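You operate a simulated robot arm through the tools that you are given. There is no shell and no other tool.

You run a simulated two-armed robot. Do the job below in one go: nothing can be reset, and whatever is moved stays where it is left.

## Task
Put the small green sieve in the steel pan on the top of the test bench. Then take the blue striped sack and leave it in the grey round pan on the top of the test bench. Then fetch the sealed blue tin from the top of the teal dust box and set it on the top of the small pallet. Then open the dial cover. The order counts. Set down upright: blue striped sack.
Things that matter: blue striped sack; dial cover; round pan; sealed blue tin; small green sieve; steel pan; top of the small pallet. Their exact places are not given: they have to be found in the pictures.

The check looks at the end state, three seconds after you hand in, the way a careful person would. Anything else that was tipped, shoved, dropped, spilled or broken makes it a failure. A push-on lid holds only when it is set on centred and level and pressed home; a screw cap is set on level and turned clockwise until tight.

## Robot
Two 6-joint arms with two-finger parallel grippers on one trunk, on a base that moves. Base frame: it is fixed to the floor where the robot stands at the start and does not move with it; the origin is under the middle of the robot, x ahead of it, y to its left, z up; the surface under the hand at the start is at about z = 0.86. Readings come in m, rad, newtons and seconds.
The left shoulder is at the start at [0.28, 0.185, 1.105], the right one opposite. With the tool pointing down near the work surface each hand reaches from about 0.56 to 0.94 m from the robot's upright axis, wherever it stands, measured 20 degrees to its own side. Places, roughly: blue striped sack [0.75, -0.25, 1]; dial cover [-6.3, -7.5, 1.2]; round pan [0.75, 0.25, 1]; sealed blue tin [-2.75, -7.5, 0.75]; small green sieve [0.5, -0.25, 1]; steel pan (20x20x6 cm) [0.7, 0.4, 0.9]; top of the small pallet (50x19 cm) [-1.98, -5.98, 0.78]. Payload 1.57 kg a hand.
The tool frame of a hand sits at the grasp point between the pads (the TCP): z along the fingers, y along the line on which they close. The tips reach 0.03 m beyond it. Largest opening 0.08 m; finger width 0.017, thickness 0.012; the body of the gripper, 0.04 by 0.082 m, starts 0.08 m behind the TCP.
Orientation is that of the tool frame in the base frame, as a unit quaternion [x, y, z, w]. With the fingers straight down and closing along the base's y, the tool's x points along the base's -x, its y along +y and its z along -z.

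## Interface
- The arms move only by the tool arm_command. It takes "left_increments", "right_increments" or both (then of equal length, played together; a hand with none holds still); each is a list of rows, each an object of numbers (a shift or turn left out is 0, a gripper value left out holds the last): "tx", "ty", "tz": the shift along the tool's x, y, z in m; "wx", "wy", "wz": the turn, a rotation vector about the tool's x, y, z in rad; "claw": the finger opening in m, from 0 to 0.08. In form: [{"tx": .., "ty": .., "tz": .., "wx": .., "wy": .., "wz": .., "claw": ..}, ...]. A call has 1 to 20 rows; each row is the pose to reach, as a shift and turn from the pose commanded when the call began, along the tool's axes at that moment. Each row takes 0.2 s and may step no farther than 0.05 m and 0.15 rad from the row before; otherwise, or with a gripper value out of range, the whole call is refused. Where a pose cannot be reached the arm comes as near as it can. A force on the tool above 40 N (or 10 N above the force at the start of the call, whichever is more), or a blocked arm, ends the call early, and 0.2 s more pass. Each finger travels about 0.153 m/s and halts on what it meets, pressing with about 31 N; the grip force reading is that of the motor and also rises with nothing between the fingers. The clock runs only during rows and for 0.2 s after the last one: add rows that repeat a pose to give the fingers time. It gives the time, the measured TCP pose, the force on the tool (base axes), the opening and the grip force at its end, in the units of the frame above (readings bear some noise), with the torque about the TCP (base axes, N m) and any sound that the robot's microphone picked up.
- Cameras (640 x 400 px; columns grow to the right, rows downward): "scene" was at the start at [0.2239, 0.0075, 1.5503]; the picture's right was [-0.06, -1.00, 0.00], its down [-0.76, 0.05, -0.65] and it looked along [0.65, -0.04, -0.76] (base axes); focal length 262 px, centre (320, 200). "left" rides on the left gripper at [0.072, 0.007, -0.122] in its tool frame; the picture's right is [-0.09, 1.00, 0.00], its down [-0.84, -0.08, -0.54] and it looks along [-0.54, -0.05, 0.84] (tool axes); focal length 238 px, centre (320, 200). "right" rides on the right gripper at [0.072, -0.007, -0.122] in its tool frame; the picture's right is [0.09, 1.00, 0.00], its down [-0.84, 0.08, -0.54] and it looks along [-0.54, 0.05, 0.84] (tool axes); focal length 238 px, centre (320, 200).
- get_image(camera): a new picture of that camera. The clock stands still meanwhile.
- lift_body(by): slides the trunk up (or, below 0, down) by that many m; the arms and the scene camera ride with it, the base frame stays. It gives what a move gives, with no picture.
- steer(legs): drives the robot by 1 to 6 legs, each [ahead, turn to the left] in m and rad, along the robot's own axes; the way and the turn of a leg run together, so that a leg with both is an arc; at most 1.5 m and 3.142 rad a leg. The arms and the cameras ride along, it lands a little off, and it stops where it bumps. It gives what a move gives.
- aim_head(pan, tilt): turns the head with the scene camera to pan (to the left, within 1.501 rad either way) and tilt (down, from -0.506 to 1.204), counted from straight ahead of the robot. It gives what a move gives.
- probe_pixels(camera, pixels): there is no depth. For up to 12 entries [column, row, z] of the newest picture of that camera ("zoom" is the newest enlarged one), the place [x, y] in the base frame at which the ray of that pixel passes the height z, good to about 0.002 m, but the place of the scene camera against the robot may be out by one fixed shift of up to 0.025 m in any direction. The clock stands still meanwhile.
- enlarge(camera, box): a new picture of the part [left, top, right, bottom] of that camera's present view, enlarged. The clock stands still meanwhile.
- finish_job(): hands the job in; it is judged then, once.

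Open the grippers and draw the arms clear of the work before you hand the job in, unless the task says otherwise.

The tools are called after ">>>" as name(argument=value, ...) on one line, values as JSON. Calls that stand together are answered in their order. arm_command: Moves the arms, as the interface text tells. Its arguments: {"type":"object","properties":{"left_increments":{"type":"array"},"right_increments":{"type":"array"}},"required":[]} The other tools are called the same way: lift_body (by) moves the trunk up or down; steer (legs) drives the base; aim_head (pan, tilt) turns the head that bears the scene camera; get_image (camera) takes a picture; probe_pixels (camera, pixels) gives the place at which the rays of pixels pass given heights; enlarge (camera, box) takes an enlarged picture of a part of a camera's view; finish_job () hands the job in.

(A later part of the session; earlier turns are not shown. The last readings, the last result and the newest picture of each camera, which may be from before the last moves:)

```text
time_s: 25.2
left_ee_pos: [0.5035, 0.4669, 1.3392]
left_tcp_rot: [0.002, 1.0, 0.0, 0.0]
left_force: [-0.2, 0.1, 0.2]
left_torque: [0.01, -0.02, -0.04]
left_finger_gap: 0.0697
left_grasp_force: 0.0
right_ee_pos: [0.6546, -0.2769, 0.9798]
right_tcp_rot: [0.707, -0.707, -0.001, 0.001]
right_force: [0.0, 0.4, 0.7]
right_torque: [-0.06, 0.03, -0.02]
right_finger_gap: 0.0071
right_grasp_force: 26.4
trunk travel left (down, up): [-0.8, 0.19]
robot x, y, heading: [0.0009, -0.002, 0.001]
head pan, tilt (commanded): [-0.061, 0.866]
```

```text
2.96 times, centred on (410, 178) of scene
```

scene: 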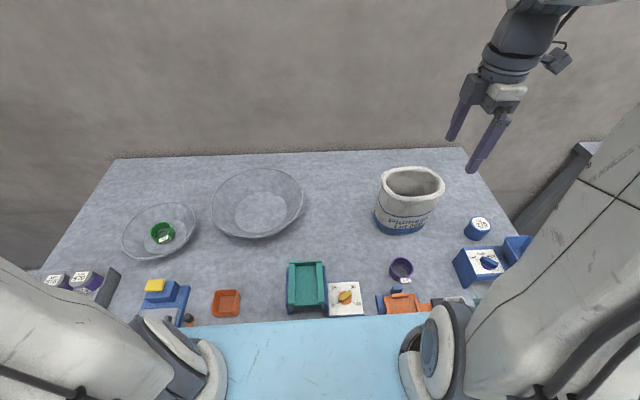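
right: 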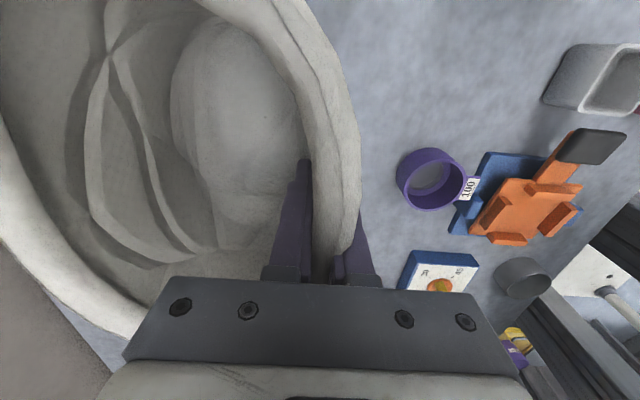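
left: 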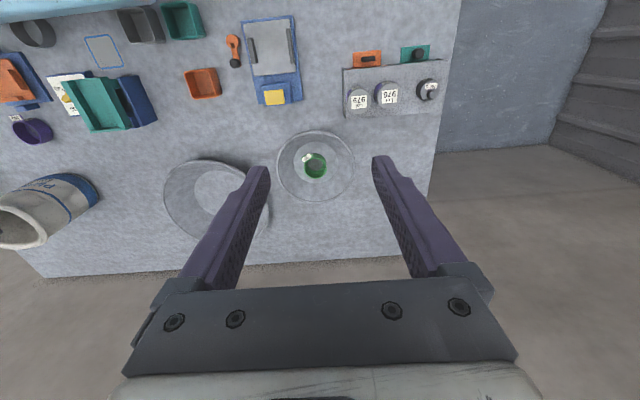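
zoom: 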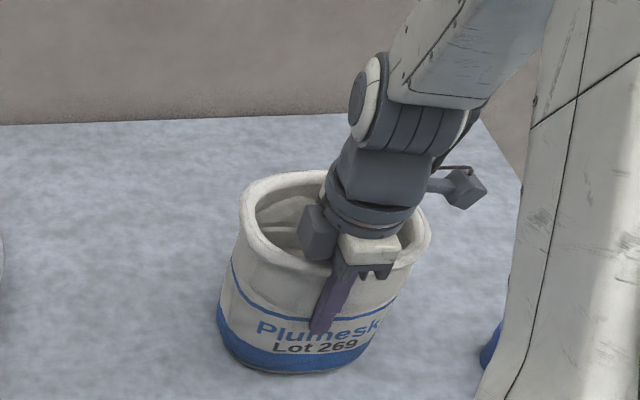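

The wall (7 mm) is gripped at 26 N. I tighten fully and lift a few cm to check that the sack hangs upright.

>>> arm_command(right_increments=[{"claw": 0.0}, {"claw": 0.0}, {"tz": -0.01}, {"tz": -0.025}, {"tz": -0.04}, {"tz": -0.04}, {"tz": -0.04}])

>>> get_image(camera="scene")

>>> get_image(camera="right")

>>> get_image(camera="left")

```text
time_s: 26.8
left_ee_pos: [0.5033, 0.4668, 1.34]
left_tcp_rot: [0.003, 1.0, 0.0, 0.0]
left_force: [0.4, -0.1, 0.0]
left_torque: [-0.05, 0.0, 0.02]
left_finger_gap: 0.0701
left_grasp_force: 0.1
right_ee_pos: [0.6565, -0.2779, 1.0192]
right_tcp_rot: [-0.707, 0.707, 0.0, 0.0]
right_force: [0.4, 0.6, -0.3]
right_torque: [0.02, 0.04, 0.04]
right_finger_gap: 0.0073
right_grasp_force: 27.1
trunk travel left (down, up): [-0.8, 0.19]
robot x, y, heading: [-0.0019, -0.0007, 0.002]
head pan, tilt (commanded): [-0.061, 0.866]
```

```text
taken
```

scene: 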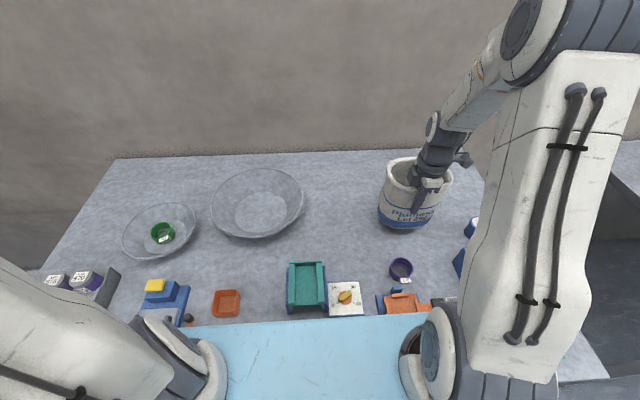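

```text
taken
```

right: 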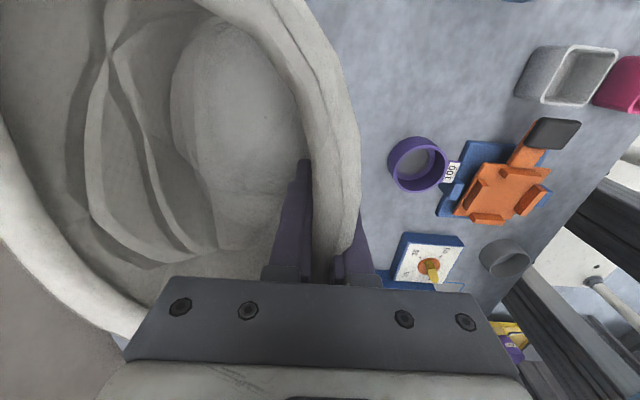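

```text
taken
```

left: 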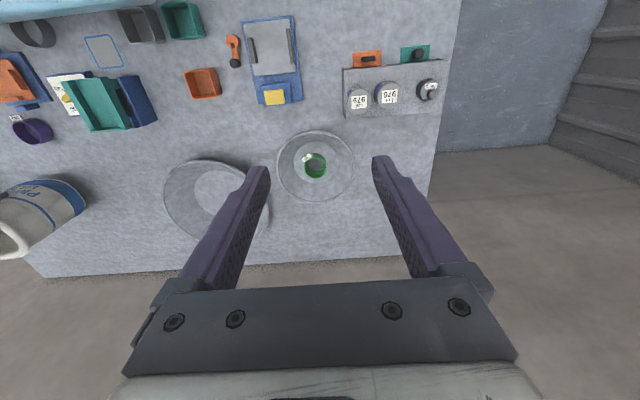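

The sack is rigidly held and upright (unchanged relative to the gripper). Before moving I refine the round pan's centre with enlarged views of it.

>>> enlarge(camera="left", box=[140, 110, 380, 260])

>>> enlarge(camera="scene", box=[110, 155, 320, 275])

```text
2.67 times, centred on (260, 185) of left
```

zoom: 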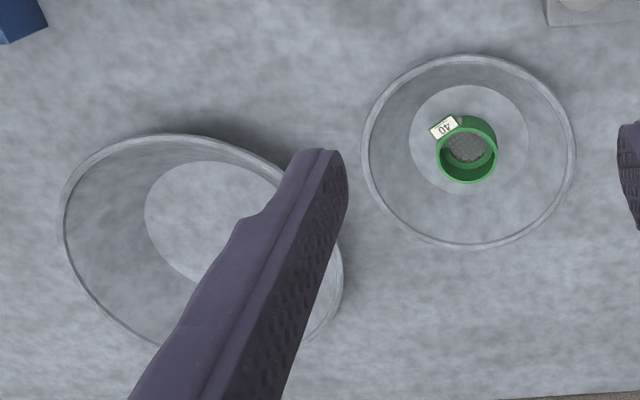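

```text
3.05 times, centred on (215, 215) of scene
```

zoom: 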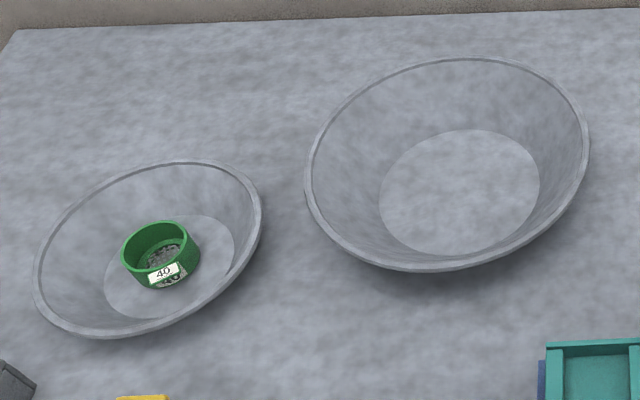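

I probe the floor ellipse centres: round pan at zoom (459,192), steel pan at (169,267) for calibrating the shift.

>>> probe_pixels(camera="zoom", pixels=[[459, 192, 0.865], [378, 195, 0.865], [540, 190, 0.865], [465, 129, 0.865], [452, 256, 0.865], [169, 267, 0.865], [161, 242, 0.891], [161, 242, 0.887], [304, 180, 0.93], [589, 145, 0.93], [455, 57, 0.93], [430, 270, 0.93]])

```text
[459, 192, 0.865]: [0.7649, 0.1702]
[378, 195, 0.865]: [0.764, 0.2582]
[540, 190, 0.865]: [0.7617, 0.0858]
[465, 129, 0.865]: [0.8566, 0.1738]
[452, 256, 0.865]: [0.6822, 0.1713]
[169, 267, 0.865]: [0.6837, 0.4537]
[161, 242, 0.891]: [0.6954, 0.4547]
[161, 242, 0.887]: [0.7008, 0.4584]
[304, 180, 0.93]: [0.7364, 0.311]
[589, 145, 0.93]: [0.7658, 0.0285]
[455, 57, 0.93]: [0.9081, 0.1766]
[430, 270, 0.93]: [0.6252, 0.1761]
```

Corrected round pan centre ≈ (0.775,0.159), floor Ø≈0.17, and the sack base (~0.15 wide) centre is ~0.066 m ahead of the grip. I lift to z≈1.11 and carry the sack across to TCP ≈(0.709,0.167).

>>> arm_command(right_increments=[{"tz": -0.03}, {"tz": -0.06}, {"tz": -0.09}, {"tx": -0.025, "ty": -0.003, "tz": -0.09}, {"tx": -0.06, "ty": -0.007, "tz": -0.09}, {"tx": -0.095, "ty": -0.011, "tz": -0.09}, {"tx": -0.13, "ty": -0.0155, "tz": -0.09}, {"tx": -0.165, "ty": -0.0195, "tz": -0.09}, {"tx": -0.2, "ty": -0.0236, "tz": -0.09}, {"tx": -0.235, "ty": -0.0277, "tz": -0.09}, {"tx": -0.27, "ty": -0.0318, "tz": -0.09}, {"tx": -0.305, "ty": -0.036, "tz": -0.09}, {"tx": -0.34, "ty": -0.04, "tz": -0.09}, {"tx": -0.375, "ty": -0.044, "tz": -0.09}, {"tx": -0.405, "ty": -0.048, "tz": -0.09}, {"tx": -0.43, "ty": -0.051, "tz": -0.09}, {"tx": -0.445, "ty": -0.0525, "tz": -0.09}, {"tx": -0.445, "ty": -0.0525, "tz": -0.09}])

>>> get_image(camera="scene")

>>> get_image(camera="right")

>>> get_image(camera="left")

```text
time_s: 30.6
left_ee_pos: [0.5038, 0.4669, 1.339]
left_tcp_rot: [0.003, 1.0, 0.0, 0.0]
left_force: [0.0, -0.5, -0.5]
left_torque: [0.01, 0.0, -0.01]
left_finger_gap: 0.0699
left_grasp_force: 0.0
right_ee_pos: [0.7099, 0.167, 1.1097]
right_tcp_rot: [-0.707, 0.707, 0.0, 0.0]
right_force: [-0.4, 0.8, 0.8]
right_torque: [-0.01, 0.05, -0.01]
right_finger_gap: 0.007
right_grasp_force: 26.6
trunk travel left (down, up): [-0.8, 0.19]
robot x, y, heading: [-0.0008, 0.0003, -0.002]
head pan, tilt (commanded): [-0.061, 0.866]
```

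```text
taken
```

scene: 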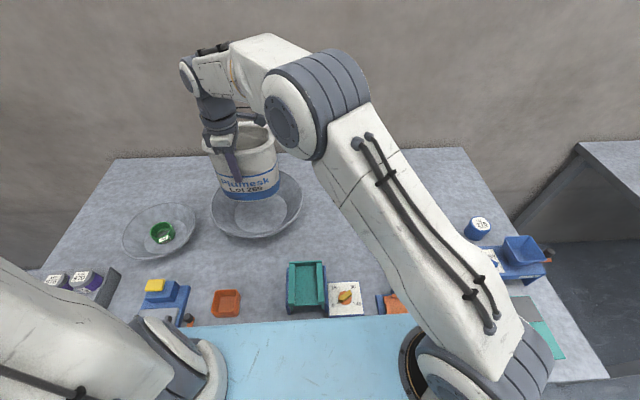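

```text
taken
```

right: 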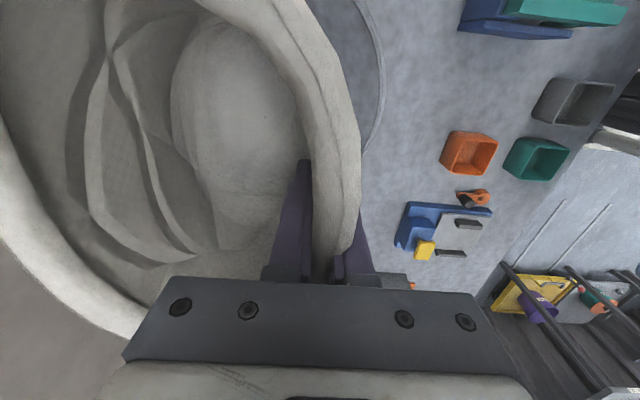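

```text
taken
```

left: 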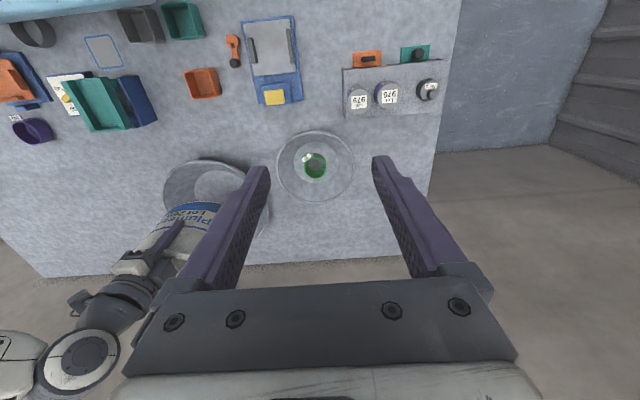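

The sack hangs over the round pan. I enlarge and probe the sack's base outline (bottom at z≈0.99) against the pan rim to check centring.

>>> enlarge(camera="scene", box=[180, 110, 340, 250])

>>> enlarge(camera="left", box=[100, 140, 290, 280])

```text
2.86 times, centred on (260, 180) of scene
```

zoom: 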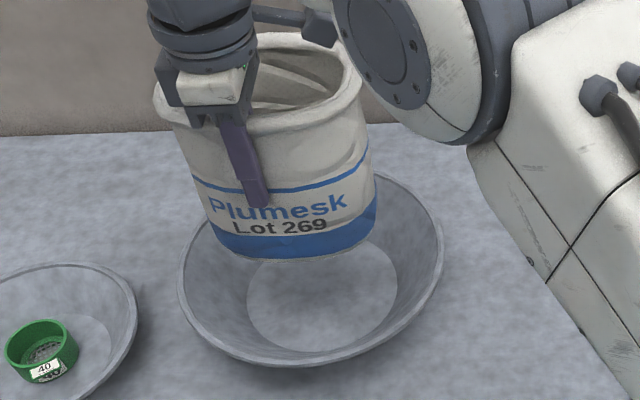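

```text
2.86 times, centred on (195, 210) of left
```

zoom: 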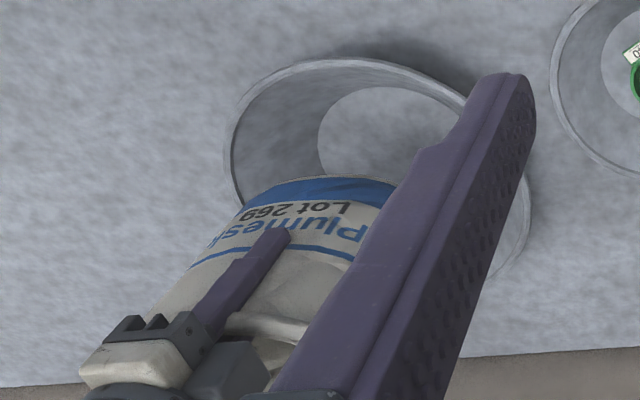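

>>> probe_pixels(camera="zoom", pixels=[[320, 200, 0.99]])

>>> enlarge(camera="scene", box=[180, 110, 340, 250])

>>> probe_pixels(camera="zoom", pixels=[[208, 222, 0.99], [377, 205, 0.99], [280, 262, 0.99], [230, 250, 0.99], [340, 250, 0.99], [180, 280, 0.925], [445, 230, 0.925], [300, 366, 0.925]])

```text
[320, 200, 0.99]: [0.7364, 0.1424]
```

```text
2.86 times, centred on (260, 180) of scene
```

zoom: 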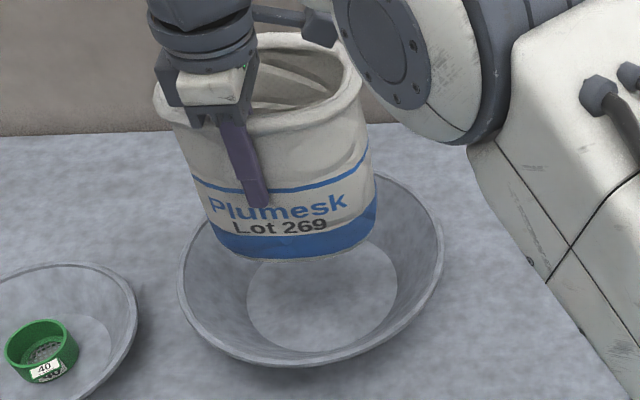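

```text
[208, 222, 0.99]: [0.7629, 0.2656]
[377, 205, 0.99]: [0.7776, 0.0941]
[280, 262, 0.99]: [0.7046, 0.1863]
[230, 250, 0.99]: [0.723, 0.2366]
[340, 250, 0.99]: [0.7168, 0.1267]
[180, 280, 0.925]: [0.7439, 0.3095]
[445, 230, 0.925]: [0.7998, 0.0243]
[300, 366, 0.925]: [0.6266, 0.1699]
```

The sack's base is ~5–8 mm too far left of the pan centre. I shift 5 mm to the right and lower to about 1 cm above the pan floor.

>>> arm_command(right_increments=[{"tx": 0.005}, {"tx": 0.005, "tz": 0.03}, {"tx": 0.005, "tz": 0.06}, {"tx": 0.005, "tz": 0.085}, {"tx": 0.005, "tz": 0.1}, {"tx": 0.005, "tz": 0.112}, {"tx": 0.005, "tz": 0.112}])

>>> get_image(camera="scene")

>>> enlarge(camera="scene", box=[180, 130, 340, 250])

>>> enlarge(camera="left", box=[100, 140, 290, 280])

```text
time_s: 32.2
left_ee_pos: [0.5045, 0.4674, 1.3392]
left_tcp_rot: [0.002, 1.0, 0.0, 0.0]
left_force: [0.1, 0.1, 0.0]
left_torque: [0.0, 0.01, -0.02]
left_finger_gap: 0.07
left_grasp_force: 0.1
right_ee_pos: [0.7096, 0.1648, 0.9983]
right_tcp_rot: [-0.707, 0.707, 0.001, -0.001]
right_force: [0.0, -0.1, 0.2]
right_torque: [0.01, 0.03, -0.02]
right_finger_gap: 0.0071
right_grasp_force: 26.1
trunk travel left (down, up): [-0.8, 0.19]
robot x, y, heading: [-0.0039, 0.0023, 0.001]
head pan, tilt (commanded): [-0.061, 0.866]
```

```text
taken
```

scene: 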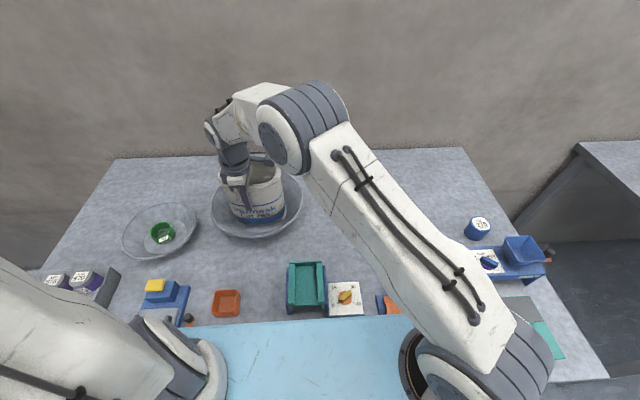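

```text
3.33 times, centred on (260, 190) of scene
```

zoom: 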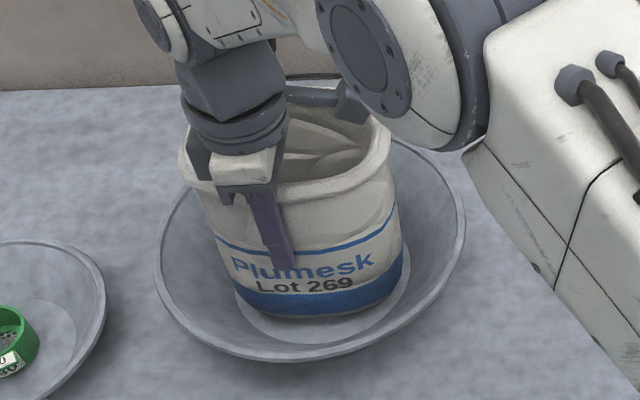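

```text
2.86 times, centred on (195, 210) of left
```

zoom: 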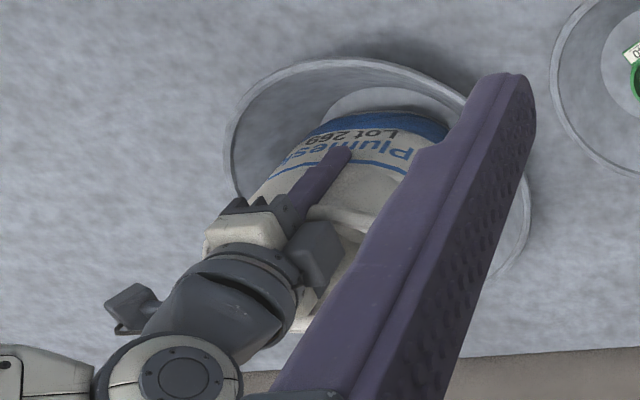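

The base is centred in the floor circle (base columns 234–404 vs floor 233–410 in the zoom). I lower the last ~14 mm in small steps.

>>> arm_command(right_increments=[{"tz": 0.004}, {"tz": 0.008}, {"tz": 0.011}, {"tz": 0.013}, {"tz": 0.013}])

```text
time_s: 33.4
left_ee_pos: [0.5035, 0.467, 1.3407]
left_tcp_rot: [0.003, 1.0, 0.0, 0.0]
left_force: [0.1, -0.2, -0.4]
left_torque: [0.03, -0.03, -0.03]
left_finger_gap: 0.0702
left_grasp_force: 0.0
right_ee_pos: [0.709, 0.163, 0.9851]
right_tcp_rot: [0.707, -0.707, -0.001, -0.001]
right_force: [-0.4, 2.0, 3.4]
right_torque: [-0.08, -0.08, 0.06]
right_finger_gap: 0.007
right_grasp_force: 26.6
trunk travel left (down, up): [-0.8, 0.19]
robot x, y, heading: [0.0001, 0.0003, 0.001]
head pan, tilt (commanded): [-0.061, 0.866]
```

Light contact (3.4 N) begins at TCP z 0.985. I press 1.5 mm further to be sure it is seated.

>>> arm_command(right_increments=[{"tz": 0.001}, {"tz": 0.0015}, {"tz": 0.0015}])

>>> enlarge(camera="scene", box=[180, 130, 340, 250])

```text
time_s: 34.2
left_ee_pos: [0.5031, 0.4688, 1.3401]
left_tcp_rot: [0.003, 1.0, 0.0, 0.0]
left_force: [-0.2, 0.2, 0.6]
left_torque: [-0.01, 0.02, 0.0]
left_finger_gap: 0.0699
left_grasp_force: 0.1
right_ee_pos: [0.7084, 0.1638, 0.9851]
right_tcp_rot: [-0.707, 0.707, 0.0, 0.002]
right_force: [-3.1, 2.9, 17.9]
right_torque: [-0.66, -0.19, 0.03]
right_finger_gap: 0.0074
right_grasp_force: 26.6
trunk travel left (down, up): [-0.8, 0.19]
robot x, y, heading: [-0.0022, 0.0013, -0.005]
head pan, tilt (commanded): [-0.061, 0.866]
```

```text
3.33 times, centred on (260, 190) of scene
```

zoom: 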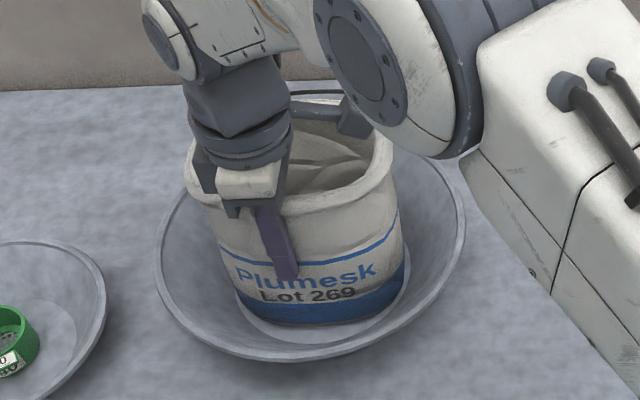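

Firm contact (18 N). I ease back 1.5 mm and open the fingers gently to 0.05.

>>> arm_command(right_increments=[{"tz": -0.0015}, {"tz": -0.0015, "claw": 0.012}, {"tz": -0.0015, "claw": 0.025}, {"tz": -0.0015, "claw": 0.04}, {"tz": -0.0015, "claw": 0.05}, {"tz": -0.0015, "claw": 0.05}])

>>> enlarge(camera="scene", box=[180, 130, 340, 250])

>>> get_image(camera="right")

```text
time_s: 35.6
left_ee_pos: [0.5036, 0.4671, 1.3409]
left_tcp_rot: [0.003, 1.0, 0.0, 0.001]
left_force: [0.1, -1.0, 1.0]
left_torque: [0.01, 0.01, 0.04]
left_finger_gap: 0.0699
left_grasp_force: 0.1
right_ee_pos: [0.7105, 0.1633, 0.9844]
right_tcp_rot: [0.707, -0.707, 0.0, 0.0]
right_force: [0.3, 0.2, 0.9]
right_torque: [0.03, 0.02, 0.02]
right_finger_gap: 0.0501
right_grasp_force: 0.1
trunk travel left (down, up): [-0.8, 0.19]
robot x, y, heading: [-0.0016, 0.0029, 0.006]
head pan, tilt (commanded): [-0.061, 0.866]
```

```text
3.33 times, centred on (260, 190) of scene
```

zoom: 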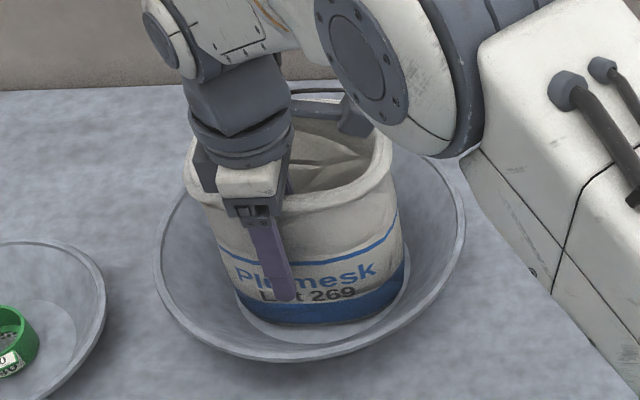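

```text
taken
```

right: 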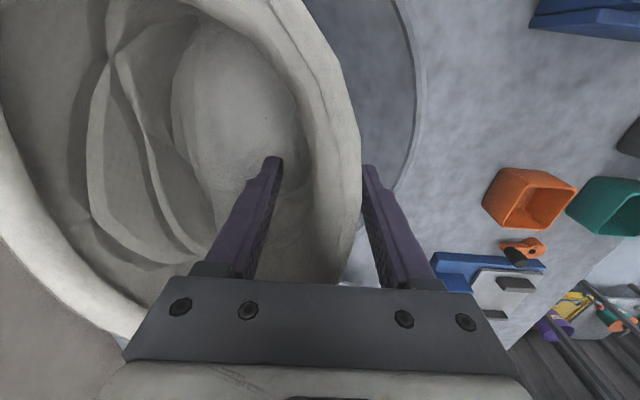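

The sack stays standing. I open a bit more for margin and rise straight up out of the sack.

>>> arm_command(right_increments=[{"claw": 0.065}, {"tz": -0.015, "claw": 0.065}, {"tz": -0.04}, {"tz": -0.075}, {"tz": -0.115}, {"tz": -0.155}, {"tz": -0.195}, {"tz": -0.22}, {"tz": -0.22}])

>>> get_image(camera="scene")

>>> get_image(camera="right")

>>> get_image(camera="left")

```text
time_s: 37.6
left_ee_pos: [0.5023, 0.467, 1.3408]
left_tcp_rot: [0.002, 1.0, 0.001, 0.0]
left_force: [0.3, 0.5, 0.9]
left_torque: [-0.03, 0.0, -0.03]
left_finger_gap: 0.0703
left_grasp_force: 0.1
right_ee_pos: [0.7088, 0.1628, 1.2064]
right_tcp_rot: [0.707, -0.707, 0.0, 0.0]
right_force: [0.2, -0.4, -0.5]
right_torque: [0.02, 0.0, 0.01]
right_finger_gap: 0.065
right_grasp_force: 0.1
trunk travel left (down, up): [-0.8, 0.19]
robot x, y, heading: [0.0017, -0.0023, -0.002]
head pan, tilt (commanded): [-0.061, 0.866]
```

```text
taken
```

scene: 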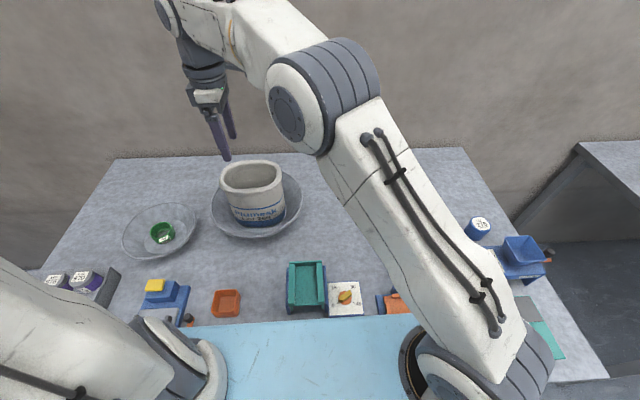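

```text
taken
```

right: 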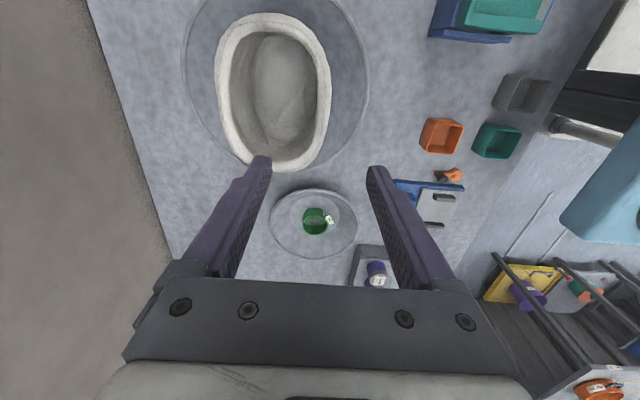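

```text
taken
```

left: 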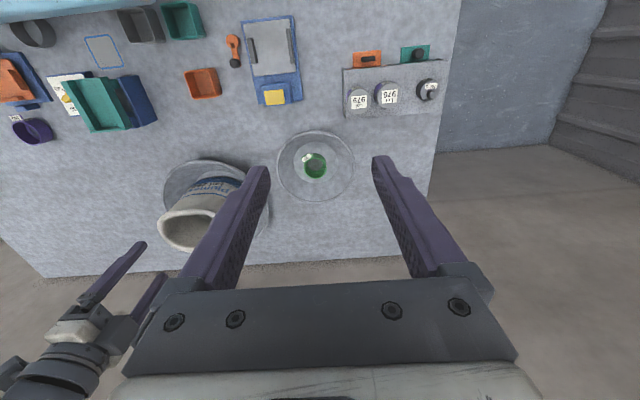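

The sack stands upright in the round pan and the sieve in the steel pan. Now I bring the right arm back to its own side and turn it square, ready for driving.

>>> arm_command(right_increments=[{"tx": 0.02, "ty": 0.009, "tz": -0.02, "wz": 0.11}, {"tx": 0.056, "ty": 0.025, "tz": -0.035, "wz": 0.22}, {"tx": 0.092, "ty": 0.0415, "tz": -0.045, "wz": 0.33}, {"tx": 0.128, "ty": 0.058, "tz": -0.055, "wz": 0.45}, {"tx": 0.164, "ty": 0.074, "tz": -0.065, "wz": 0.57}, {"tx": 0.2, "ty": 0.09, "tz": -0.075, "wz": 0.69}, {"tx": 0.236, "ty": 0.1065, "tz": -0.085, "wz": 0.81}, {"tx": 0.272, "ty": 0.123, "tz": -0.095, "wz": 0.93}, {"tx": 0.308, "ty": 0.139, "tz": -0.105, "wz": 1.05}, {"tx": 0.344, "ty": 0.155, "tz": -0.115, "wz": 1.17}, {"tx": 0.38, "ty": 0.1715, "tz": -0.12, "wz": 1.29}, {"tx": 0.416, "ty": 0.188, "tz": -0.125, "wz": 1.41}, {"tx": 0.445, "ty": 0.2, "tz": -0.125, "wz": 1.5}, {"tx": 0.463, "ty": 0.209, "tz": -0.125, "wz": 1.571}, {"tx": 0.463, "ty": 0.209, "tz": -0.125, "wz": 1.571}])

>>> aim_head(pan=1.5, tilt=0.35)

>>> get_image(camera="scene")

>>> aim_head(pan=-1.5, tilt=0.35)

>>> get_image(camera="scene")

```text
time_s: 40.8
left_ee_pos: [0.504, 0.4677, 1.3407]
left_tcp_rot: [0.001, 1.0, 0.001, 0.0]
left_force: [-0.5, 0.7, 0.2]
left_torque: [-0.01, 0.04, 0.0]
left_finger_gap: 0.07
left_grasp_force: 0.1
right_ee_pos: [0.4998, -0.3004, 1.3275]
right_tcp_rot: [0.0, 1.0, 0.0, 0.0]
right_force: [0.2, 0.6, 0.6]
right_torque: [0.03, 0.0, -0.02]
right_finger_gap: 0.0649
right_grasp_force: 0.0
trunk travel left (down, up): [-0.8, 0.19]
robot x, y, heading: [-0.0016, 0.0001, -0.001]
head pan, tilt (commanded): [-0.061, 0.866]
```

```text
time_s: 42.4
left_ee_pos: [0.5036, 0.4678, 1.3404]
left_tcp_rot: [0.003, 1.0, -0.001, -0.001]
left_force: [-0.6, -0.6, 0.7]
left_torque: [-0.01, 0.0, -0.01]
left_finger_gap: 0.07
left_grasp_force: 0.1
right_ee_pos: [0.4994, -0.3007, 1.3284]
right_tcp_rot: [0.0, 1.0, -0.001, 0.0]
right_force: [0.3, 0.7, 0.0]
right_torque: [-0.01, 0.01, -0.01]
right_finger_gap: 0.0648
right_grasp_force: 0.2
trunk travel left (down, up): [-0.8, 0.19]
robot x, y, heading: [0.003, -0.0011, 0.002]
head pan, tilt (commanded): [1.499, 0.351]
```

```text
taken
```

scene: 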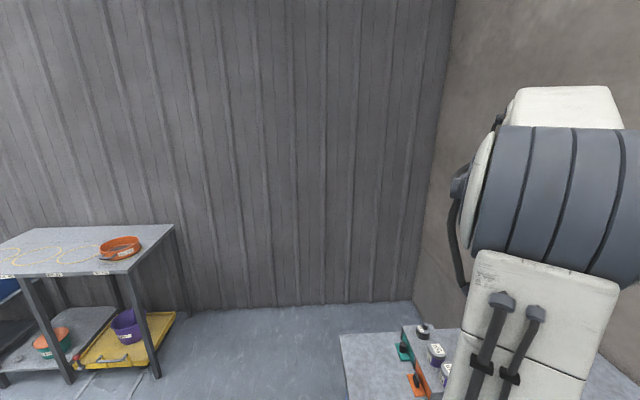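

```text
time_s: 45.0
left_ee_pos: [0.5034, 0.4678, 1.34]
left_tcp_rot: [0.003, 1.0, 0.001, 0.001]
left_force: [-0.3, 0.0, -1.5]
left_torque: [0.02, 0.01, -0.02]
left_finger_gap: 0.0699
left_grasp_force: 0.1
right_ee_pos: [0.5007, -0.3006, 1.3273]
right_tcp_rot: [0.0, 1.0, 0.0, 0.0]
right_force: [0.3, -0.4, -0.6]
right_torque: [0.0, -0.02, -0.01]
right_finger_gap: 0.0648
right_grasp_force: 0.1
trunk travel left (down, up): [-0.8, 0.19]
robot x, y, heading: [0.0007, -0.0018, -0.006]
head pan, tilt (commanded): [-1.499, 0.351]
```

```text
taken
```

scene: 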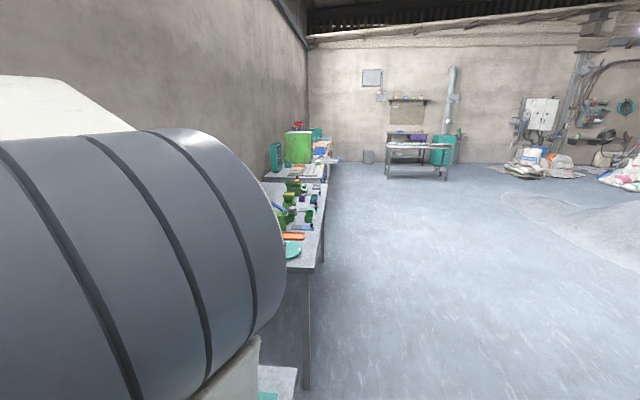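

The room opens toward −y with the far wall benches; the floor to the right and behind-right is clear. I back off 0.4 m from the bench and turn right in place to look around.

>>> steer(legs=[[-0.4, 0.0]])

>>> aim_head(pan=-1.5, tilt=0.5)

>>> get_image(camera="scene")

>>> aim_head(pan=1.5, tilt=0.5)

>>> get_image(camera="scene")

```text
time_s: 47.5
left_ee_pos: [0.0951, 0.4718, 1.3399]
left_tcp_rot: [-0.003, 1.0, 0.0, 0.0]
left_force: [0.1, -0.4, -0.2]
left_torque: [0.02, 0.03, -0.03]
left_finger_gap: 0.0698
left_grasp_force: 0.0
right_ee_pos: [0.1015, -0.2974, 1.3272]
right_tcp_rot: [-0.007, 1.0, 0.0, 0.0]
right_force: [0.5, -0.4, 0.8]
right_torque: [-0.05, 0.01, -0.02]
right_finger_gap: 0.0649
right_grasp_force: 0.0
trunk travel left (down, up): [-0.8, 0.19]
robot x, y, heading: [-0.4005, -0.0019, 0.012]
head pan, tilt (commanded): [-1.499, 0.351]
```

```text
time_s: 48.2
left_ee_pos: [0.0955, 0.4714, 1.3399]
left_tcp_rot: [-0.003, 1.0, 0.001, 0.001]
left_force: [-0.1, 0.9, 0.3]
left_torque: [0.02, -0.01, 0.01]
left_finger_gap: 0.0701
left_grasp_force: 0.1
right_ee_pos: [0.1012, -0.2983, 1.3273]
right_tcp_rot: [-0.006, 1.0, -0.001, 0.0]
right_force: [0.5, 0.1, 0.1]
right_torque: [-0.01, 0.0, 0.02]
right_finger_gap: 0.0652
right_grasp_force: 0.1
trunk travel left (down, up): [-0.8, 0.19]
robot x, y, heading: [-0.4025, 0.0019, 0.011]
head pan, tilt (commanded): [-1.499, 0.499]
```

```text
taken
```

scene: 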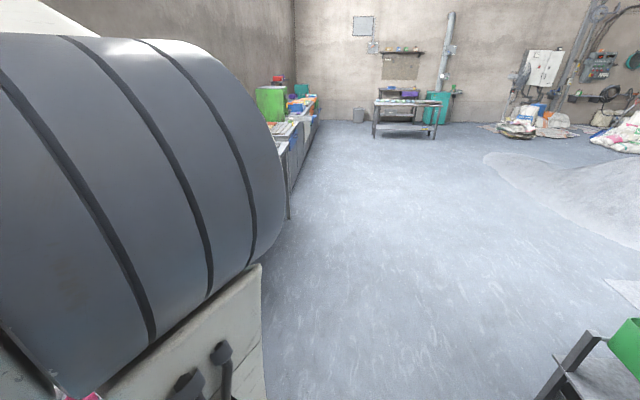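

```text
time_s: 50.8
left_ee_pos: [0.0955, 0.472, 1.3405]
left_tcp_rot: [-0.004, 1.0, 0.0, 0.0]
left_force: [0.2, 0.0, 0.3]
left_torque: [0.03, 0.02, -0.04]
left_finger_gap: 0.0701
left_grasp_force: 0.1
right_ee_pos: [0.1018, -0.2967, 1.3278]
right_tcp_rot: [-0.006, 1.0, 0.0, 0.0]
right_force: [0.2, 0.3, -0.2]
right_torque: [-0.05, 0.0, 0.0]
right_finger_gap: 0.0652
right_grasp_force: 0.0
trunk travel left (down, up): [-0.8, 0.19]
robot x, y, heading: [-0.4022, -0.0027, 0.01]
head pan, tilt (commanded): [1.499, 0.499]
```

```text
taken
```

scene: 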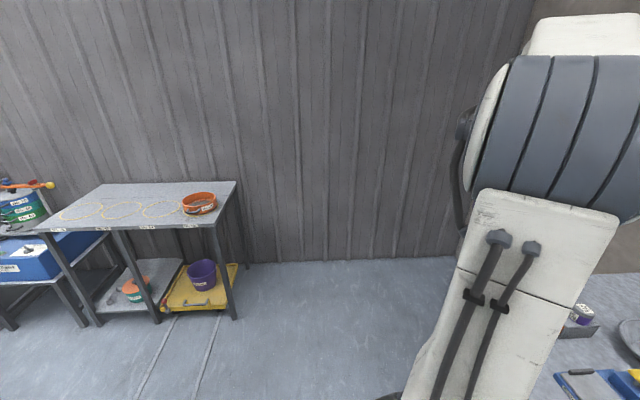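

There is a dark frame with something green at the lower right (behind-right of the robot). I pan back right and probe where it and the route lie.

>>> aim_head(pan=-1.5, tilt=0.5)

>>> get_image(camera="scene")

>>> probe_pixels(camera="scene", pixels=[[540, 395, 0.0], [590, 332, 0.5], [590, 332, 0.8], [630, 320, 0.9], [605, 280, 0.0], [485, 155, 0.0], [375, 138, 0.0], [445, 138, 0.0], [433, 122, 0.0], [520, 135, 0.0], [375, 105, 0.75], [443, 102, 0.75]])

>>> enlarge(camera="scene", box=[340, 0, 640, 160])

```text
time_s: 53.4
left_ee_pos: [0.0951, 0.4708, 1.3402]
left_tcp_rot: [-0.004, 1.0, 0.0, 0.0]
left_force: [-0.3, 0.6, 0.2]
left_torque: [-0.01, -0.01, 0.02]
left_finger_gap: 0.07
left_grasp_force: 0.0
right_ee_pos: [0.1009, -0.2977, 1.3275]
right_tcp_rot: [-0.007, 1.0, 0.0, 0.0]
right_force: [-0.8, 0.4, 0.3]
right_torque: [0.04, -0.04, -0.05]
right_finger_gap: 0.0651
right_grasp_force: 0.0
trunk travel left (down, up): [-0.8, 0.19]
robot x, y, heading: [-0.4071, -0.0008, 0.013]
head pan, tilt (commanded): [-1.499, 0.499]
```

```text
taken
```

scene: 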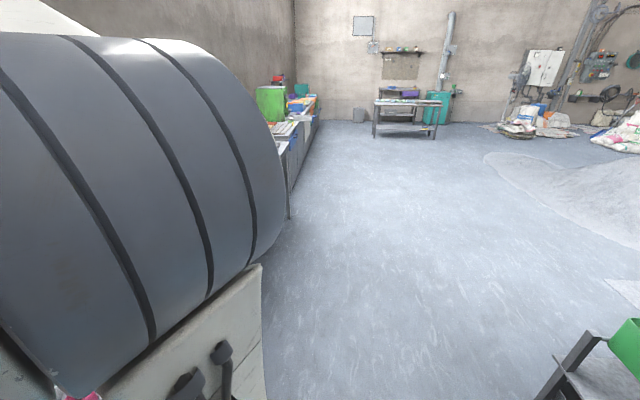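

```text
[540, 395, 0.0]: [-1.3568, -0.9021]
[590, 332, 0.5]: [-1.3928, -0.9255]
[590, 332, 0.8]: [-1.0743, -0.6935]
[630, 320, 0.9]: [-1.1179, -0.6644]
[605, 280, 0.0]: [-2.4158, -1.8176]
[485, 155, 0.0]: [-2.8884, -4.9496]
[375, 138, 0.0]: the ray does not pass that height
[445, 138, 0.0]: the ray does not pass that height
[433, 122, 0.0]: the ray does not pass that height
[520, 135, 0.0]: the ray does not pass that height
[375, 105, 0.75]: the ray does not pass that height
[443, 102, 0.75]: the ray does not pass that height
```

```text
2.13 times, centred on (490, 80) of scene
```

zoom: 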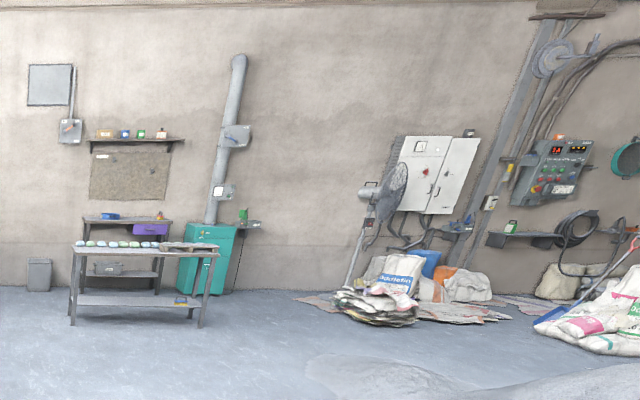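

The far side shows the teal dust box (near (-2.75,-7.5)), a metal table in front of it carrying the small pallet at its right end, and a wall control box further right (dial cover). I turn right in place to face −y and look again.

>>> steer(legs=[[0.0, -1.583]])

>>> aim_head(pan=-0.3, tilt=0.3)

>>> get_image(camera="scene")

>>> aim_head(pan=-1.2, tilt=0.5)

>>> get_image(camera="scene")

```text
time_s: 57.6
left_ee_pos: [0.0725, -0.4985, 1.3405]
left_tcp_rot: [0.703, 0.711, 0.001, -0.001]
left_force: [-0.3, 0.7, -0.1]
left_torque: [-0.01, 0.0, -0.03]
left_finger_gap: 0.0699
left_grasp_force: 0.0
right_ee_pos: [-0.6958, -0.5072, 1.3277]
right_tcp_rot: [0.702, 0.713, 0.0, 0.0]
right_force: [-0.5, 0.8, 0.0]
right_torque: [0.03, -0.03, 0.03]
right_finger_gap: 0.0648
right_grasp_force: 0.0
trunk travel left (down, up): [-0.8, 0.19]
robot x, y, heading: [-0.4035, -0.0021, -1.559]
head pan, tilt (commanded): [-1.499, 0.499]
```

```text
time_s: 59.0
left_ee_pos: [0.0717, -0.4984, 1.3399]
left_tcp_rot: [0.703, 0.711, 0.0, 0.0]
left_force: [-0.1, 0.8, 0.8]
left_torque: [0.01, -0.01, 0.02]
left_finger_gap: 0.07
left_grasp_force: 0.1
right_ee_pos: [-0.6957, -0.5067, 1.3283]
right_tcp_rot: [0.703, 0.712, 0.0, 0.001]
right_force: [-0.1, 0.9, -0.2]
right_torque: [-0.01, 0.0, 0.0]
right_finger_gap: 0.065
right_grasp_force: 0.1
trunk travel left (down, up): [-0.8, 0.19]
robot x, y, heading: [-0.4018, -0.0037, -1.55]
head pan, tilt (commanded): [-0.3, 0.3]
```

```text
taken
```

scene: 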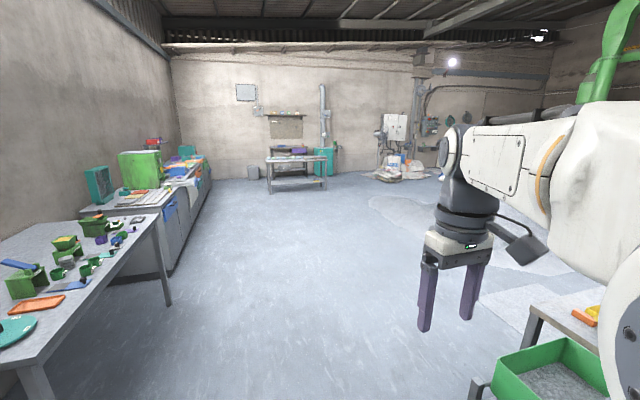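

```text
time_s: 60.2
left_ee_pos: [0.0728, -0.4987, 1.3392]
left_tcp_rot: [0.703, 0.711, 0.0, 0.0]
left_force: [-0.6, 0.2, -0.7]
left_torque: [-0.04, 0.01, -0.01]
left_finger_gap: 0.0698
left_grasp_force: 0.1
right_ee_pos: [-0.6952, -0.5078, 1.3277]
right_tcp_rot: [0.701, 0.713, 0.001, 0.0]
right_force: [0.2, 0.0, 0.1]
right_torque: [0.0, -0.01, 0.0]
right_finger_gap: 0.0651
right_grasp_force: 0.0
trunk travel left (down, up): [-0.8, 0.19]
robot x, y, heading: [-0.4007, -0.001, -1.558]
head pan, tilt (commanded): [-1.201, 0.499]
```

```text
taken
```

scene: 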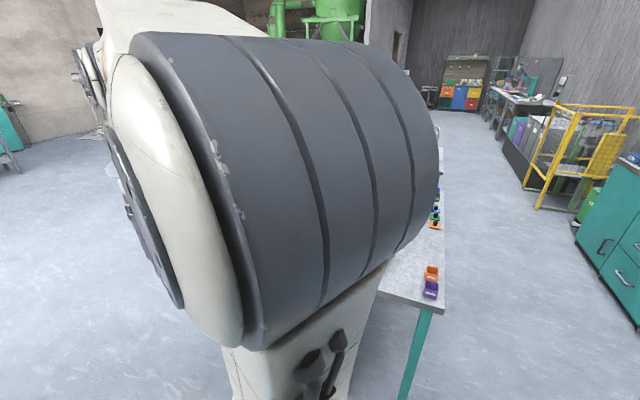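

A bench runs along the left and a table with a green bin on the right; I aim down-right to measure the corridor.

>>> aim_head(pan=-0.45, tilt=0.7)

>>> get_image(camera="scene")

>>> aim_head(pan=0.5, tilt=0.7)

>>> get_image(camera="scene")

```text
time_s: 61.4
left_ee_pos: [0.0723, -0.498, 1.3395]
left_tcp_rot: [0.704, 0.71, 0.0, 0.0]
left_force: [0.3, 0.6, -0.4]
left_torque: [-0.01, 0.01, -0.02]
left_finger_gap: 0.0701
left_grasp_force: 0.0
right_ee_pos: [-0.6954, -0.5069, 1.3277]
right_tcp_rot: [0.702, 0.713, -0.001, 0.0]
right_force: [-0.6, -0.2, -0.3]
right_torque: [-0.02, -0.03, 0.02]
right_finger_gap: 0.0653
right_grasp_force: 0.0
trunk travel left (down, up): [-0.8, 0.19]
robot x, y, heading: [-0.4038, -0.0015, -1.554]
head pan, tilt (commanded): [-0.45, 0.7]
```

```text
taken
```

scene: 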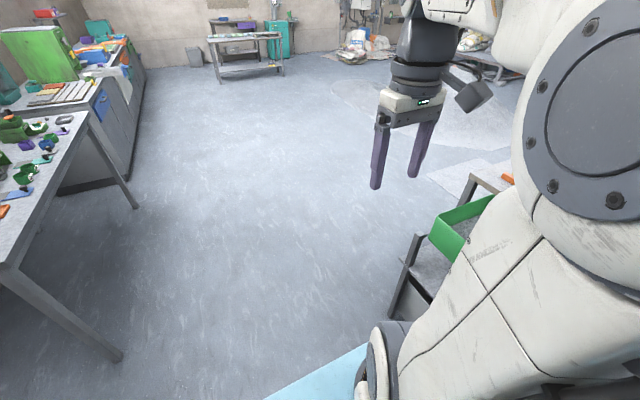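

```text
time_s: 62.6
left_ee_pos: [0.073, -0.4996, 1.3391]
left_tcp_rot: [0.703, 0.711, 0.0, 0.001]
left_force: [-0.6, -0.8, 0.8]
left_torque: [0.03, 0.03, 0.0]
left_finger_gap: 0.07
left_grasp_force: 0.1
right_ee_pos: [-0.6952, -0.5069, 1.3279]
right_tcp_rot: [0.702, 0.713, 0.0, 0.0]
right_force: [0.7, -0.2, 0.0]
right_torque: [-0.01, -0.01, -0.01]
right_finger_gap: 0.0648
right_grasp_force: 0.1
trunk travel left (down, up): [-0.8, 0.19]
robot x, y, heading: [-0.4005, -0.0026, -1.557]
head pan, tilt (commanded): [0.499, 0.7]
```

```text
taken
```

scene: 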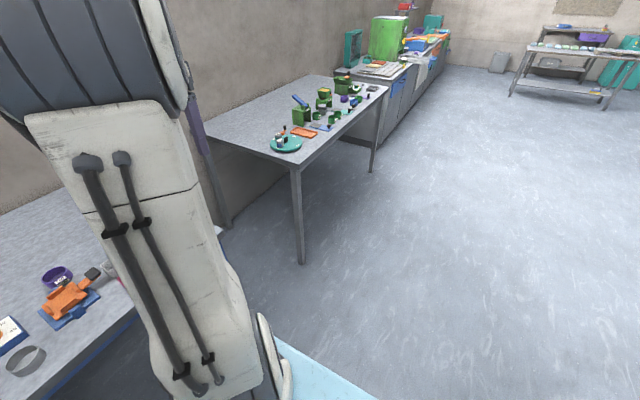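

I probe the bench legs in this picture, then the right table in the other view.

>>> probe_pixels(camera="scene", pixels=[[302, 263, 0.0], [372, 172, 0.0], [296, 168, 0.8], [388, 87, 0.8], [512, 95, 0.0], [600, 108, 0.0], [340, 395, 0.5]])

>>> aim_head(pan=-0.45, tilt=0.7)

>>> get_image(camera="scene")

>>> probe_pixels(camera="scene", pixels=[[393, 315, 0.0], [393, 315, 0.2], [412, 240, 0.6], [430, 235, 0.8], [470, 178, 0.8], [435, 212, 0.9], [115, 360, 0.0], [135, 208, 0.0], [330, 90, 0.0], [425, 175, 0.0], [284, 74, 0.0], [221, 82, 0.0]])

```text
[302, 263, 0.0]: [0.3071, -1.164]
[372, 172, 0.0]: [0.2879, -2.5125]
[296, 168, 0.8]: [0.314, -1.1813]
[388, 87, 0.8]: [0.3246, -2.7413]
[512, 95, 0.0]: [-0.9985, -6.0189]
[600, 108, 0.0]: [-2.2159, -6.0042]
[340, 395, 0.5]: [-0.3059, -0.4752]
```

```text
time_s: 63.8
left_ee_pos: [0.0722, -0.4984, 1.3406]
left_tcp_rot: [0.704, 0.711, 0.0, 0.0]
left_force: [0.5, -1.3, 0.1]
left_torque: [-0.01, -0.03, 0.01]
left_finger_gap: 0.0698
left_grasp_force: 0.0
right_ee_pos: [-0.6958, -0.5073, 1.3277]
right_tcp_rot: [0.701, 0.713, -0.001, 0.0]
right_force: [-0.3, 0.1, 0.6]
right_torque: [-0.01, -0.04, 0.0]
right_finger_gap: 0.0653
right_grasp_force: 0.1
trunk travel left (down, up): [-0.8, 0.19]
robot x, y, heading: [-0.4076, -0.0035, -1.551]
head pan, tilt (commanded): [-0.45, 0.7]
```

```text
taken
```

scene: 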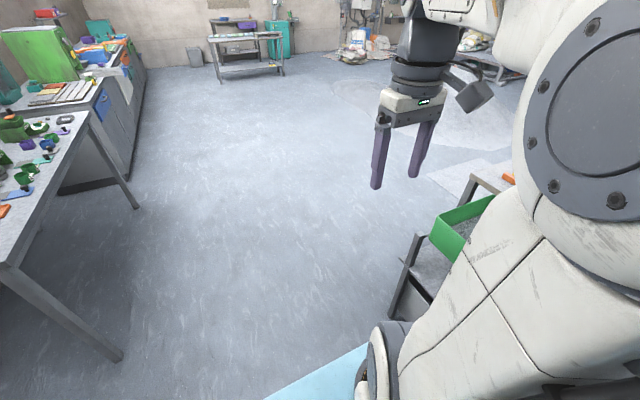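

```text
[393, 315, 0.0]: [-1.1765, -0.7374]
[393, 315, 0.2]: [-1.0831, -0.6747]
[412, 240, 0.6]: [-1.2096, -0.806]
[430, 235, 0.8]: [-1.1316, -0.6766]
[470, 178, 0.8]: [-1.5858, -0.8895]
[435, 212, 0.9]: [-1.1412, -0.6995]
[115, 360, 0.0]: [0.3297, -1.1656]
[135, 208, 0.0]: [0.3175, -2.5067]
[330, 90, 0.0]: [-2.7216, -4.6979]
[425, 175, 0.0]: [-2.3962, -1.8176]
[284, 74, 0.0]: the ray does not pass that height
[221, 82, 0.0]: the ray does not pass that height
```

The corridor is clear (bench edge x≈0.31, right table edge x≈-1.13) with the robot at x≈-0.4. I drive straight along −y for about 2.7 m.

>>> steer(legs=[[1.35, -0.018], [1.35, 0.0]])

>>> aim_head(pan=-0.35, tilt=0.45)

>>> get_image(camera="scene")

```text
time_s: 77.2
left_ee_pos: [-0.0035, -3.2743, 1.3406]
left_tcp_rot: [0.719, 0.695, 0.0, 0.001]
left_force: [0.3, 0.0, 0.5]
left_torque: [0.06, 0.01, 0.03]
left_finger_gap: 0.0703
left_grasp_force: 0.0
right_ee_pos: [-0.771, -3.2461, 1.3272]
right_tcp_rot: [0.717, 0.697, 0.0, 0.0]
right_force: [-0.4, 0.1, 0.8]
right_torque: [-0.01, 0.02, 0.05]
right_finger_gap: 0.0651
right_grasp_force: 0.0
trunk travel left (down, up): [-0.8, 0.19]
robot x, y, heading: [-0.4536, -2.7568, -1.603]
head pan, tilt (commanded): [-0.45, 0.7]
```

```text
time_s: 77.9
left_ee_pos: [-0.0048, -3.2746, 1.3403]
left_tcp_rot: [0.719, 0.695, 0.0, 0.0]
left_force: [0.2, -0.3, 0.7]
left_torque: [0.0, -0.01, -0.01]
left_finger_gap: 0.0701
left_grasp_force: 0.0
right_ee_pos: [-0.7712, -3.2471, 1.3278]
right_tcp_rot: [0.718, 0.696, 0.0, 0.0]
right_force: [-0.9, -0.1, -0.3]
right_torque: [0.0, -0.01, 0.02]
right_finger_gap: 0.0648
right_grasp_force: 0.2
trunk travel left (down, up): [-0.8, 0.19]
robot x, y, heading: [-0.4574, -2.756, -1.602]
head pan, tilt (commanded): [-0.351, 0.45]
```

```text
taken
```

scene: 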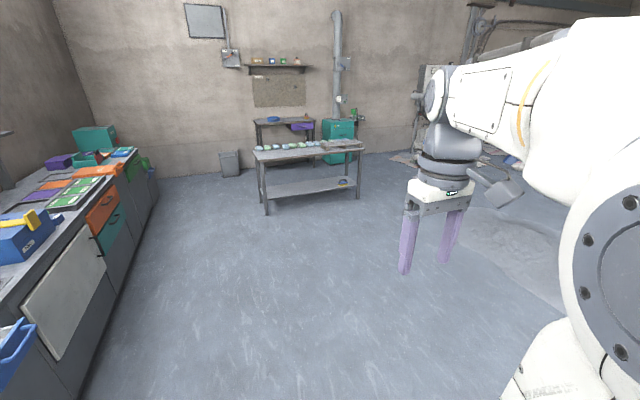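

I enlarge the table and dust box area ahead to see the small pallet and the tin.

>>> enlarge(camera="scene", box=[230, 90, 410, 220])

>>> probe_pixels(camera="scene", pixels=[[266, 213, 0.0], [360, 197, 0.0], [262, 183, 0.0], [258, 158, 0.8], [363, 147, 0.8], [400, 160, 0.0], [505, 220, 0.0], [120, 290, 0.0], [150, 205, 0.0], [328, 165, 0.0], [315, 178, 0.0]])

```text
3.08 times, centred on (320, 155) of scene
```

zoom: 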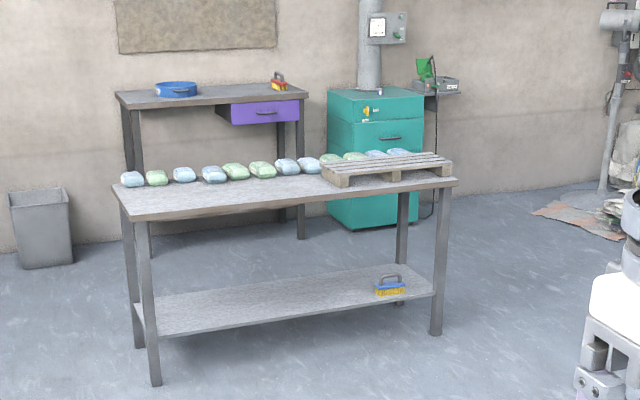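

```text
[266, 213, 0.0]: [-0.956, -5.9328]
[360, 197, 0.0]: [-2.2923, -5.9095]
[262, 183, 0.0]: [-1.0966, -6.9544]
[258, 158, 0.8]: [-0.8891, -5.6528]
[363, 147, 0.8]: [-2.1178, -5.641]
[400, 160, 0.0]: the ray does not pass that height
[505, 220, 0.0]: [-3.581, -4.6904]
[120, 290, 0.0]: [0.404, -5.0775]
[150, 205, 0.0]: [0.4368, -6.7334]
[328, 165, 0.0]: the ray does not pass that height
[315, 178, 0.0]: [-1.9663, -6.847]
```

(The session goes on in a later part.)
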